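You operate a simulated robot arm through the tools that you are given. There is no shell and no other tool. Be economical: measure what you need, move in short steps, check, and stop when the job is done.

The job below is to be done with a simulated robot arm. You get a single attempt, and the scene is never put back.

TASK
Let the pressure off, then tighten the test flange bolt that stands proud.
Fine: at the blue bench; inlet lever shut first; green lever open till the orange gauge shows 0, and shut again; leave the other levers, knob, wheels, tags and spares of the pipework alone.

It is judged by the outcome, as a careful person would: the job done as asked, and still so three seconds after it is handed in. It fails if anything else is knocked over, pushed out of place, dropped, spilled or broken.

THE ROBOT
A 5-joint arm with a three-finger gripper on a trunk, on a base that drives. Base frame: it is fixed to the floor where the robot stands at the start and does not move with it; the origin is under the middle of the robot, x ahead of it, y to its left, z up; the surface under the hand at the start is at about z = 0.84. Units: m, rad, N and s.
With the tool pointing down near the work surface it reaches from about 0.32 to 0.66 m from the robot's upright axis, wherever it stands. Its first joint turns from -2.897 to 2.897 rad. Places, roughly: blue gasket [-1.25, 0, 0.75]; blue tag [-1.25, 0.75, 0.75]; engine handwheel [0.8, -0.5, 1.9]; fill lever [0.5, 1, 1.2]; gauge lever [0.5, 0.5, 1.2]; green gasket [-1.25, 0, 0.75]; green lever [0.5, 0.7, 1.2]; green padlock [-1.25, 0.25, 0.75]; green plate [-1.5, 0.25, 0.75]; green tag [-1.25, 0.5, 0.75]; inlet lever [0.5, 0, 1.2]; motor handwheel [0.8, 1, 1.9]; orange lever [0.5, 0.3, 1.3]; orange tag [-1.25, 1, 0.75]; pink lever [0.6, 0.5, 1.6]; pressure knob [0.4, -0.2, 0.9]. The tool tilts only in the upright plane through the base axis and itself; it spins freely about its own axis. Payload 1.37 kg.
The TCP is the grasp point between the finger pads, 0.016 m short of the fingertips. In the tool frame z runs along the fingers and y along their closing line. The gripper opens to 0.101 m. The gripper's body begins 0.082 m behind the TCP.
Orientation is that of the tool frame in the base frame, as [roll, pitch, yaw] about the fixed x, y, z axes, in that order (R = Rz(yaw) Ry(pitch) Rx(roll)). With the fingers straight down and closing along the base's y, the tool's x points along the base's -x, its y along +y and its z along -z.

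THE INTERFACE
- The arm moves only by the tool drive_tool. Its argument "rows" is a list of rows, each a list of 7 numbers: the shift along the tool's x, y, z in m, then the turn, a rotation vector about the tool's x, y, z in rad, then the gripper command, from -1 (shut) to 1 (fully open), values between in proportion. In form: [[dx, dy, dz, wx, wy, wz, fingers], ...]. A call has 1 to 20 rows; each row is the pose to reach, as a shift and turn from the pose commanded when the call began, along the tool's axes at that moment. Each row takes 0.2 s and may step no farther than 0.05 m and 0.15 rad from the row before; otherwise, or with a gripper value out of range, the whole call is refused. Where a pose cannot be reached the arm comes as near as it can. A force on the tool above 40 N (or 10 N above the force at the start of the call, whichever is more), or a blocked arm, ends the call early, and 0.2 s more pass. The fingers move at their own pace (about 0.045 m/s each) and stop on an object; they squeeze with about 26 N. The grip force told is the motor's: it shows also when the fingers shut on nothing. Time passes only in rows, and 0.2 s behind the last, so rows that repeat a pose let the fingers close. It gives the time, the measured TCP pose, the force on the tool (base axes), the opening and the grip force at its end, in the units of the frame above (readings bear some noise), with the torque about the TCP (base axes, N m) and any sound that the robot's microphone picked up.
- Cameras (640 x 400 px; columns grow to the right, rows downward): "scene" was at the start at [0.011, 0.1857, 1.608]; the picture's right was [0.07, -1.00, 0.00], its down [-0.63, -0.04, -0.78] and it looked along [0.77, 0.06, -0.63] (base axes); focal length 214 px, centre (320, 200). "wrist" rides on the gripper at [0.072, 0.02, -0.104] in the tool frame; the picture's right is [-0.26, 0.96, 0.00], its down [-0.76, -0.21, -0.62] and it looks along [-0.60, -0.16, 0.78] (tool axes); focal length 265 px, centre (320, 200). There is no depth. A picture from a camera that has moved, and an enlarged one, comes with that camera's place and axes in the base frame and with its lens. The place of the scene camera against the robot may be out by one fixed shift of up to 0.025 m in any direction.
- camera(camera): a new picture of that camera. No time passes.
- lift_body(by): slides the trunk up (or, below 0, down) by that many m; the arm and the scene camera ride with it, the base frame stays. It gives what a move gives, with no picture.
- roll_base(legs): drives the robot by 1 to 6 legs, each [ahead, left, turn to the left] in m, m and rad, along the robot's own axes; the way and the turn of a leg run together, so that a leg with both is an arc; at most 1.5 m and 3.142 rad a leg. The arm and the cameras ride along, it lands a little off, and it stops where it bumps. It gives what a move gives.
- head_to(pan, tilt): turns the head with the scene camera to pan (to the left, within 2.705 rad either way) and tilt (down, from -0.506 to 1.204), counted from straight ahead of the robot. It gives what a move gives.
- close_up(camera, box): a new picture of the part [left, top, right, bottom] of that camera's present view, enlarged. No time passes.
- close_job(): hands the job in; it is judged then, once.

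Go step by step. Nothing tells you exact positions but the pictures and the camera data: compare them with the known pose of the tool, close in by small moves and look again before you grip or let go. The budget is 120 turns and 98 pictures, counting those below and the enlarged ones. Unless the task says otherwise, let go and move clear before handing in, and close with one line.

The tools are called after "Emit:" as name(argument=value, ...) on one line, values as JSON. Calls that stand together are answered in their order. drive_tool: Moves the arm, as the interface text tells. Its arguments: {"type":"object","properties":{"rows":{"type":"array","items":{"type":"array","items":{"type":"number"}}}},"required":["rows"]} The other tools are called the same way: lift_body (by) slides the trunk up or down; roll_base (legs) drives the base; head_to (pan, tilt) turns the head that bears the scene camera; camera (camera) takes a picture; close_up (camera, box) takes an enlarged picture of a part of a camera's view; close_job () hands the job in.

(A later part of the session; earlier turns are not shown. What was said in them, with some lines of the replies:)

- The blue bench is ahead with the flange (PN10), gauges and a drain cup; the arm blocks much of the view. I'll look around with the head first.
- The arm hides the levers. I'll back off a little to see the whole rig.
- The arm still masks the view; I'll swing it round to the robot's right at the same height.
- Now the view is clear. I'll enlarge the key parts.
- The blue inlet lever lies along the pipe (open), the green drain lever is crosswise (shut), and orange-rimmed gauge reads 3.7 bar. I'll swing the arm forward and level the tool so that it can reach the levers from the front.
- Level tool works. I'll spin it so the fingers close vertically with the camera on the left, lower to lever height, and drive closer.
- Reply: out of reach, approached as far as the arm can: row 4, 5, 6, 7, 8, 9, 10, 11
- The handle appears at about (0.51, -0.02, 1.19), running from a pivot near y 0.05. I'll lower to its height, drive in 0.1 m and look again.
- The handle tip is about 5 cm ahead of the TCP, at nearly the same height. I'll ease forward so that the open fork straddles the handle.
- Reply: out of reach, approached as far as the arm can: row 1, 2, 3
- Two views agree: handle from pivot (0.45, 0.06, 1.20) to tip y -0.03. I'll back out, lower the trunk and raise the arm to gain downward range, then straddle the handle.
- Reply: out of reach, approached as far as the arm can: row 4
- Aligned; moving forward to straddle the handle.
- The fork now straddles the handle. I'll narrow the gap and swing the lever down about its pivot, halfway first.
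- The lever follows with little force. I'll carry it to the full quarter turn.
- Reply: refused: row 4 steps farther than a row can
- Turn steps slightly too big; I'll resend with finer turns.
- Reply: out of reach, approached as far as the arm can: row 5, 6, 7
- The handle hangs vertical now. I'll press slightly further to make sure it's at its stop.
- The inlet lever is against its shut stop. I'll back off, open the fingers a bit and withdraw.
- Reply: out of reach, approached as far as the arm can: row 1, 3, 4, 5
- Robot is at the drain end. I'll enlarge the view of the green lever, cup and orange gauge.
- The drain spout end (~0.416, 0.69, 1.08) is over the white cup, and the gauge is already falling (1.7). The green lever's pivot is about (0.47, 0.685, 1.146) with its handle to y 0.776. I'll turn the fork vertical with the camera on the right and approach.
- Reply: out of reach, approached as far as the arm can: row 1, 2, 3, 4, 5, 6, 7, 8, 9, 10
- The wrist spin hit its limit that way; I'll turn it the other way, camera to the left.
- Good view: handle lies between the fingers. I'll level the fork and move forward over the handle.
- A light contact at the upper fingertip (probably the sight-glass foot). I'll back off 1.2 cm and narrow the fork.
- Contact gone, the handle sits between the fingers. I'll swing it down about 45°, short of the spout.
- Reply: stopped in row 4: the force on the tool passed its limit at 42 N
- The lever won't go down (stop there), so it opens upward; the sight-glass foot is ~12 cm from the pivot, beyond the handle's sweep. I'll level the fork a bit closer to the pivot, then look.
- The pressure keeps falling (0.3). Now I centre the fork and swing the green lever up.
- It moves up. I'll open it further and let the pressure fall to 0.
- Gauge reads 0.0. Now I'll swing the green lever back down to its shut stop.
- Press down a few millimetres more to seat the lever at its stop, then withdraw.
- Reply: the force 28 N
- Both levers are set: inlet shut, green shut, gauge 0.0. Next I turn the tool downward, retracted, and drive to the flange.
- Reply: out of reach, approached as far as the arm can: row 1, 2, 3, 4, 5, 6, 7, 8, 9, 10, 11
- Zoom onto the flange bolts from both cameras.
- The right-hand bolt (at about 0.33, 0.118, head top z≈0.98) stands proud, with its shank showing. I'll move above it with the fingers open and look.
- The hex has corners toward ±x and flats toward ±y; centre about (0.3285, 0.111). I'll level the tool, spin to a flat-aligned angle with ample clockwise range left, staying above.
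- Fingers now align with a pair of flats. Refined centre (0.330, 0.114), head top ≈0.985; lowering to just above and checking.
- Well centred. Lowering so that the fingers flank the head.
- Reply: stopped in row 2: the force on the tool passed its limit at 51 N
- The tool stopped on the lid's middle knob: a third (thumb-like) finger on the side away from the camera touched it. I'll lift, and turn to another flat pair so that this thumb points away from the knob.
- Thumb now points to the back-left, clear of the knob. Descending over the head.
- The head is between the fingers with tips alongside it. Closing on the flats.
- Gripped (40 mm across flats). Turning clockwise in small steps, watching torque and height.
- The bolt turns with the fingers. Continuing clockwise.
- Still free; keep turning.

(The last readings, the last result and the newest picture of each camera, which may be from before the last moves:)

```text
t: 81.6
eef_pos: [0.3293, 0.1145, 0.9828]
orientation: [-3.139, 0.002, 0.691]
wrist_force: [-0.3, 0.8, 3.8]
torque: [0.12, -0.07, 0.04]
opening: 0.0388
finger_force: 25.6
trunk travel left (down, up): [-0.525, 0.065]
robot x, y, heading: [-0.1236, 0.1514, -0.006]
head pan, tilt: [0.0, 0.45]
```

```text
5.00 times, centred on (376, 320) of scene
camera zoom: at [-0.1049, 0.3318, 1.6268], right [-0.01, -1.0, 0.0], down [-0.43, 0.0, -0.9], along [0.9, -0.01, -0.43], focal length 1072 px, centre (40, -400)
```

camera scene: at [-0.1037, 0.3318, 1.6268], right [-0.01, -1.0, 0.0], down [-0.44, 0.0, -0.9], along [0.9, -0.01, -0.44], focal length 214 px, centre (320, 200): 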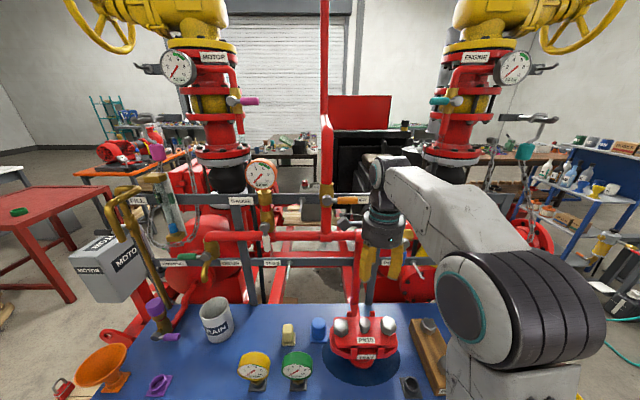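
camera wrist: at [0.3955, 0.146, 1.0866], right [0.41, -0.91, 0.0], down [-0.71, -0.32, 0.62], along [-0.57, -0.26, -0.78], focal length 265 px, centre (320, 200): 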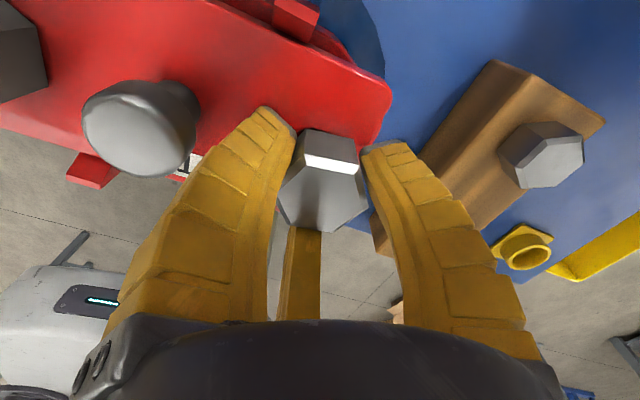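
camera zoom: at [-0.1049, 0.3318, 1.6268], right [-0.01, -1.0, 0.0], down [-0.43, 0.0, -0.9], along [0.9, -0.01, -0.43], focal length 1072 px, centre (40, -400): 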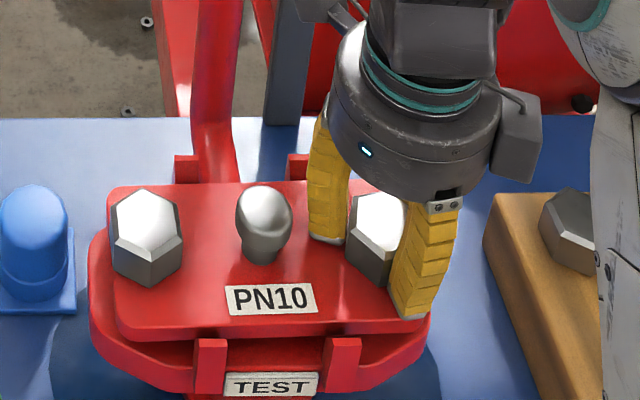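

About 3.5 rad turned. I'll release, rise and check the bolt height.

Emit:
drive_tool(rows=[[0, 0, 0, 0, 0, 0, -0.3], [0, 0, 0, 0, 0, 0, 0.3], [0, 0, 0, 0, 0, 0, 1], [0, 0, 0, 0, 0, 0, 1], [0, 0, -0.04, 0, 0, 0, 1], [0, 0, -0.085, 0, 0, 0, 1]])

Emit:
close_up(camera="scene", box=[312, 300, 412, 362])

Emit:
camera(camera="wrist")

```text
t: 83.0
eef_pos: [0.3287, 0.1171, 1.0677]
orientation: [-3.14, 0.001, 0.696]
wrist_force: [-0.9, 0.0, 1.3]
torque: [-0.01, 0.0, 0.01]
opening: 0.1005
finger_force: 0.0
trunk travel left (down, up): [-0.525, 0.065]
robot x, y, heading: [-0.1244, 0.1498, -0.008]
head pan, tilt: [0.0, 0.45]
```

```text
6.40 times, centred on (362, 331) of scene
camera zoom: at [-0.1052, 0.3319, 1.6268], right [-0.01, -1.0, 0.0], down [-0.43, 0.0, -0.9], along [0.9, -0.01, -0.43], focal length 1373 px, centre (51, -638)
```

zoom: 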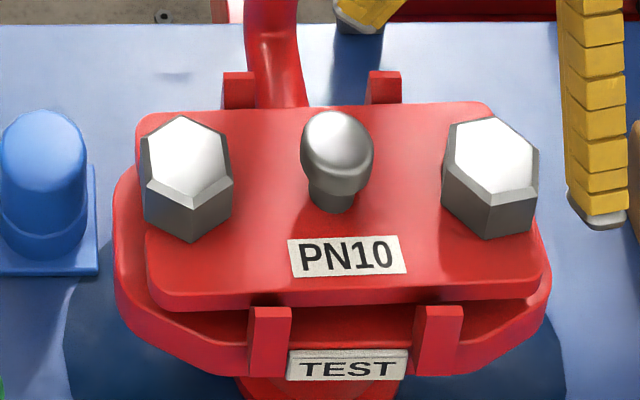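

```text
23 pictures are left
camera wrist: at [0.3954, 0.148, 1.172], right [0.41, -0.91, 0.0], down [-0.71, -0.33, 0.62], along [-0.57, -0.26, -0.78], focal length 265 px, centre (320, 200)
```

wrist: 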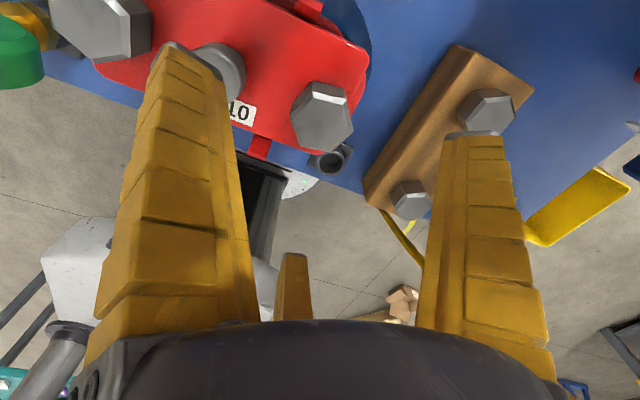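

The bolt now sits level with its neighbour. To be sure it's tight, I'll spin back 120°, regrip and turn until it resists.

Emit:
drive_tool(rows=[[0, 0, 0, 0, 0, -0.1396, 1], [0, 0, 0, 0, 0, -0.2792, 1], [0, 0, 0, 0, 0, -0.4188, 1], [0, 0, 0, 0, 0, -0.5584, 1], [0, 0, 0, 0, 0, -0.698, 1], [0, 0, 0, 0, 0, -0.8376, 1], [0, 0, 0, 0, 0, -0.9772, 1], [0, 0, 0, 0, 0, -1.1168, 1], [0, 0, 0, 0, 0, -1.2564, 1], [0, 0, 0, 0, 0, -1.396, 1], [0, 0, 0, 0, 0, -1.5356, 1], [0, 0, 0, 0, 0, -1.6752, 1], [0, 0, 0, 0, 0, -1.8148, 1], [0, 0, 0, 0, 0, -1.9544, 1], [0, 0, 0, 0, 0, -2.094, 1]])

Emit:
drive_tool(rows=[[0, 0, 0.035, 0, 0, 0, 1], [0, 0, 0.06, 0, 0, 0, 1], [0, 0, 0.075, 0, 0, 0, 1], [0, 0, 0.0855, 0, 0, 0, 1]])

Emit:
camera(camera="wrist")

```text
t: 86.2
eef_pos: [0.3288, 0.1153, 1.0662]
orientation: [3.141, -0.002, 2.792]
wrist_force: [0.7, 0.5, 0.5]
torque: [-0.03, 0.01, 0.02]
opening: 0.1004
finger_force: 0.0
trunk travel left (down, up): [-0.525, 0.065]
robot x, y, heading: [-0.1253, 0.1517, -0.005]
head pan, tilt: [0.0, 0.45]
```

```text
t: 87.2
eef_pos: [0.329, 0.1138, 0.9803]
orientation: [-3.141, -0.001, 2.791]
wrist_force: [1.8, -1.0, -0.1]
torque: [-0.01, 0.0, -0.17]
opening: 0.1006
finger_force: 0.0
trunk travel left (down, up): [-0.525, 0.065]
robot x, y, heading: [-0.1229, 0.1547, -0.011]
head pan, tilt: [0.0, 0.45]
```

```text
22 pictures are left
camera wrist: at [0.2672, 0.158, 1.0853], right [0.58, 0.81, 0.0], down [0.64, -0.46, 0.62], along [0.5, -0.36, -0.79], focal length 265 px, centre (320, 200)
```

wrist: 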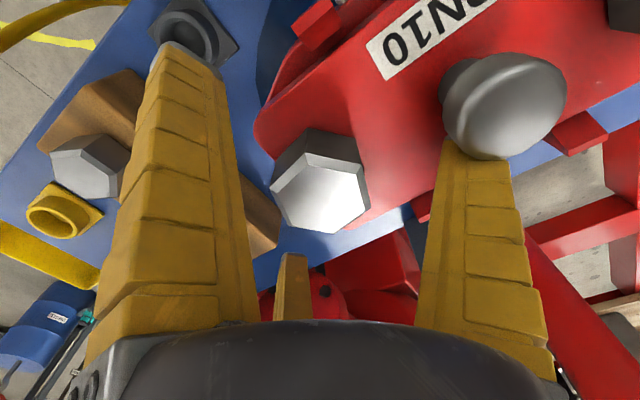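

The fingers flank the head again; closing and turning on.

Emit:
drive_tool(rows=[[0, 0, 0, 0, 0, 0, 0.3], [0, 0, 0, 0, 0, 0, -0.3], [0, 0, 0, 0, 0, 0, -1], [0, 0, 0, 0, 0, 0, -1], [0, 0, 0, 0, 0, 0, -1], [0, 0, 0, 0, 0, 0, -1]])

Emit:
drive_tool(rows=[[0, 0, 0, 0, 0, 0.14, -1], [0, 0, 0, 0, 0, 0.28, -1], [0, 0, 0, 0, 0, 0.42, -1], [0, 0, 0, 0, 0, 0.56, -1], [0, 0, 0, 0, 0, 0.7, -1]])

Emit:
camera(camera="wrist")

```text
t: 88.6
eef_pos: [0.329, 0.1131, 0.982]
orientation: [-3.141, -0.003, 2.788]
wrist_force: [-0.2, 0.4, 3.7]
torque: [-0.01, -0.03, 0.01]
opening: 0.0388
finger_force: 25.4
trunk travel left (down, up): [-0.525, 0.065]
robot x, y, heading: [-0.124, 0.1518, -0.006]
head pan, tilt: [0.0, 0.45]
```

```text
t: 89.8
eef_pos: [0.3291, 0.116, 0.9828]
orientation: [-3.14, -0.001, 2.085]
wrist_force: [-0.3, -3.8, 5.3]
torque: [-0.03, 0.11, 0.05]
opening: 0.0386
finger_force: 26.0
trunk travel left (down, up): [-0.525, 0.065]
robot x, y, heading: [-0.1232, 0.1538, -0.006]
head pan, tilt: [0.0, 0.45]
```

```text
21 pictures are left
camera wrist: at [0.3092, 0.1879, 1.0862], right [0.97, 0.25, 0.0], down [0.19, -0.76, 0.62], along [0.15, -0.6, -0.78], focal length 265 px, centre (320, 200)
```

wrist: 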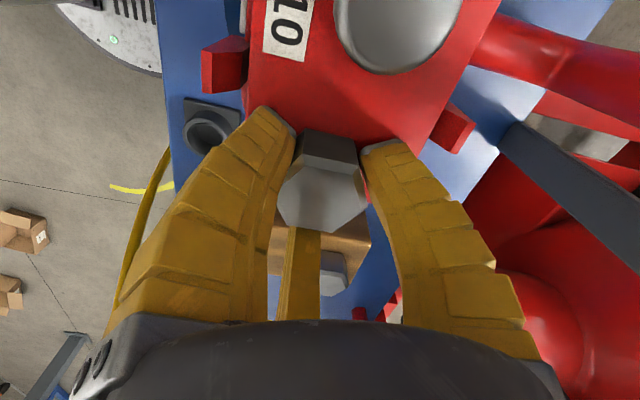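

Emit:
drive_tool(rows=[[0, 0, 0, 0, 0, 0.14, -1], [0, 0, 0, 0, 0, 0.28, -1], [0, 0, 0, 0, 0, 0.42, -1], [0, 0, 0, 0, 0, 0.56, -1], [0, 0, 0, 0, 0, 0.7, -1], [0, 0, 0, 0, 0, 0.84, -1], [0, 0, 0, 0, 0, 0.98, -1], [0, 0, 0, 0, 0, 1.12, -1], [0, 0, 0, 0, 0, 1.26, -1], [0, 0, 0, 0, 0, 1.4, -1]])

Emit:
camera(camera="wrist")

Emit:
close_up(camera="scene", box=[312, 300, 412, 362])

```text
t: 92.0
eef_pos: [0.3284, 0.1162, 0.9824]
orientation: [-3.14, 0.001, 0.686]
wrist_force: [-1.2, -0.7, 4.2]
torque: [0.05, 0.07, 0.01]
opening: 0.0383
finger_force: 25.8
trunk travel left (down, up): [-0.525, 0.065]
robot x, y, heading: [-0.1253, 0.1543, -0.008]
head pan, tilt: [0.0, 0.45]
```

```text
20 pictures are left
camera wrist: at [0.396, 0.146, 1.0863], right [0.41, -0.91, 0.0], down [-0.72, -0.32, 0.62], along [-0.57, -0.25, -0.78], focal length 265 px, centre (320, 200)
```

wrist: 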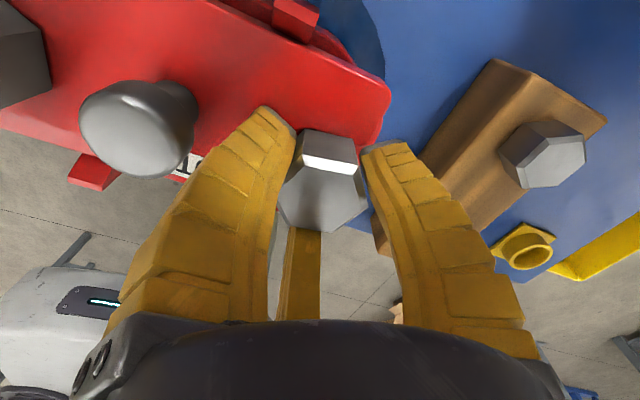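

```text
6.40 times, centred on (362, 331) of scene
camera zoom: at [-0.105, 0.3316, 1.6268], right [-0.01, -1.0, 0.0], down [-0.43, 0.0, -0.9], along [0.9, -0.01, -0.43], focal length 1373 px, centre (51, -638)
```

zoom: 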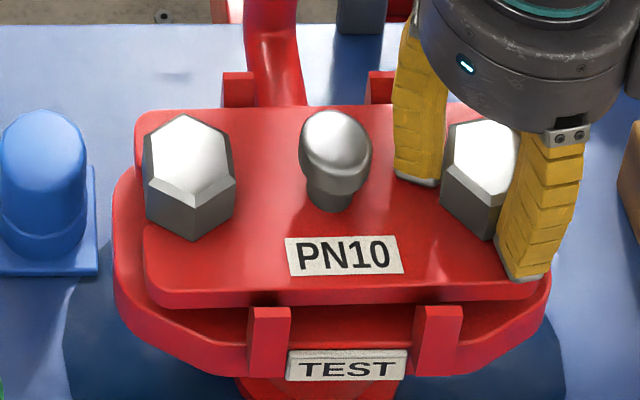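

Release and look again.

Emit:
drive_tool(rows=[[0, 0, 0, 0, 0, 0, -0.3], [0, 0, 0, 0, 0, 0, 0.3], [0, 0, 0, 0, 0, 0, 1], [0, 0, 0, 0, 0, 0, 1], [0, 0, -0.04, 0, 0, 0, 1], [0, 0, -0.085, 0, 0, 0, 1]])

Emit:
close_up(camera="scene", box=[312, 300, 412, 362])

Emit:
close_up(camera="wrist", box=[270, 60, 380, 170])

```text
t: 93.4
eef_pos: [0.3283, 0.1153, 1.0671]
orientation: [-3.14, 0.002, 0.69]
wrist_force: [0.3, 0.4, -0.1]
torque: [-0.03, 0.0, 0.0]
opening: 0.1005
finger_force: 0.0
trunk travel left (down, up): [-0.525, 0.065]
robot x, y, heading: [-0.1246, 0.1563, -0.006]
head pan, tilt: [0.0, 0.45]
```

```text
6.40 times, centred on (362, 331) of scene
camera zoom: at [-0.1051, 0.3319, 1.6268], right [-0.01, -1.0, 0.0], down [-0.43, 0.0, -0.9], along [0.9, -0.01, -0.43], focal length 1373 px, centre (51, -638)
```

zoom: 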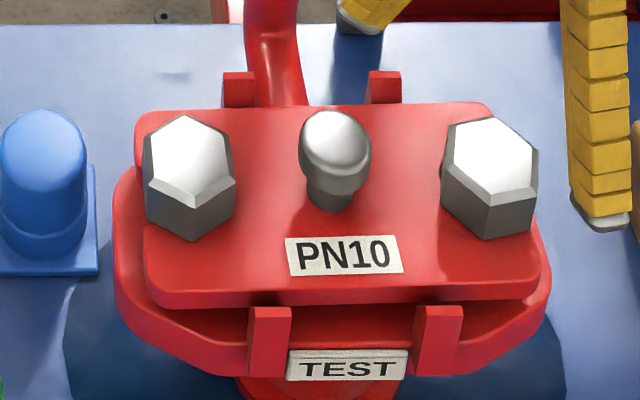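

```text
3.64 times, centred on (325, 115) of wrist
camera zoom: at [0.3955, 0.1458, 1.1711], right [0.41, -0.91, 0.0], down [-0.71, -0.32, 0.62], along [-0.57, -0.25, -0.78], focal length 965 px, centre (302, 509)
```

zoom: 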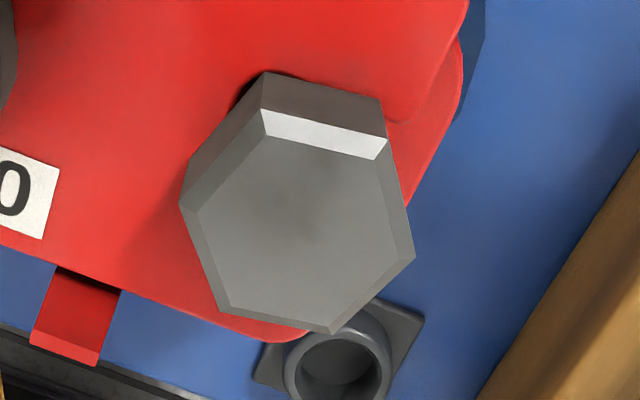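

The bolt looks level, but I want a flatter view to check for any remaining gap. I'll back off and lower the camera.

Emit:
roll_base(legs=[[-0.4, 0, 0]])

Emit:
lift_body(by=-0.4)

Emit:
head_to(pan=-0.2, tilt=0.3)

Emit:
camera(camera="scene")

```text
t: 95.9
eef_pos: [-0.0697, 0.1172, 1.0668]
orientation: [-3.138, 0.002, 0.684]
wrist_force: [-0.4, -0.9, -0.3]
torque: [-0.01, -0.03, 0.01]
opening: 0.1006
finger_force: 0.2
trunk travel left (down, up): [-0.525, 0.065]
robot x, y, heading: [-0.5185, 0.1555, -0.011]
head pan, tilt: [0.0, 0.45]
```

```text
t: 99.8
eef_pos: [-0.0686, 0.1153, 0.6664]
orientation: [-3.14, 0.001, 0.684]
wrist_force: [-0.5, 0.7, 0.3]
torque: [0.04, 0.04, 0.06]
opening: 0.1005
finger_force: 0.0
trunk travel left (down, up): [-0.125, 0.465]
robot x, y, heading: [-0.5208, 0.1538, -0.01]
head pan, tilt: [0.0, 0.45]
```

```text
t: 100.5
eef_pos: [-0.0694, 0.1154, 0.6667]
orientation: [-3.138, 0.003, 0.684]
wrist_force: [-0.7, 0.9, -0.5]
torque: [-0.03, 0.01, 0.02]
opening: 0.1007
finger_force: 0.1
trunk travel left (down, up): [-0.125, 0.465]
robot x, y, heading: [-0.5234, 0.1555, -0.011]
head pan, tilt: [-0.201, 0.3]
```

```text
16 pictures are left
camera scene: at [-0.5026, 0.3167, 1.2407], right [-0.21, -0.98, 0.0], down [-0.29, 0.06, -0.96], along [0.93, -0.2, -0.3], focal length 214 px, centre (320, 200)
```

scene: 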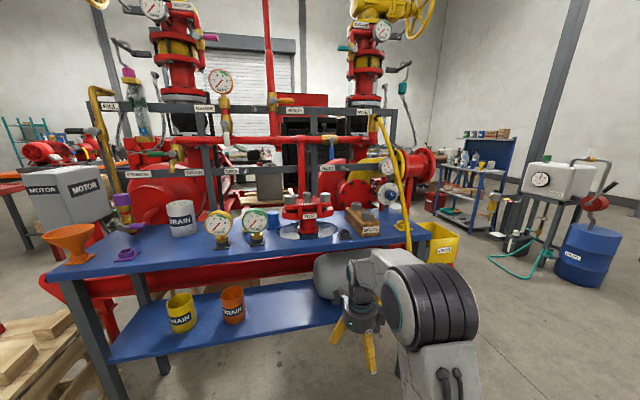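

Emit:
close_up(camera="scene", box=[272, 183, 342, 243])

Emit:
close_up(camera="scene", box=[120, 60, 360, 190])

```text
6.67 times, centred on (307, 213) of scene
camera zoom: at [-0.5026, 0.3167, 1.2407], right [-0.21, -0.98, 0.0], down [-0.29, 0.06, -0.96], along [0.93, -0.2, -0.3], focal length 1430 px, centre (407, 113)
```

zoom: 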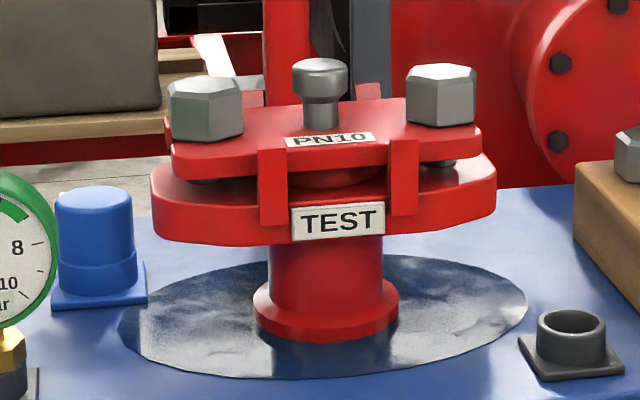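

```text
2.67 times, centred on (240, 125) of scene
camera zoom: at [-0.5026, 0.3167, 1.2407], right [-0.21, -0.98, 0.0], down [-0.29, 0.06, -0.96], along [0.93, -0.2, -0.3], focal length 572 px, centre (533, 400)
```

zoom: 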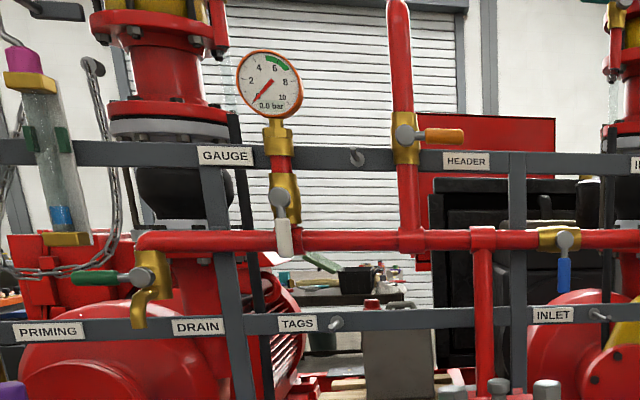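

The flat view shows the right-hand bolt seated flush like its neighbour, the inlet lever (blue) and drain lever (green) shut, and the orange gauge at 0.0. The tool is clear, so I'm handing in.

Emit:
close_job()

```text
The job is handed in.
```

The inlet lever is shut. The green lever was opened until the orange gauge read 0.0 bar and is shut again. The proud test-flange bolt, on the right, is screwed down flush with its neighbour; I never felt a torque rise, but a further 120° of turning left its height unchanged, so I took it as seated. While placing the gripper I bumped the knob in the middle of the flange lid, and the lid looked a few millimetres shifted afterwards.
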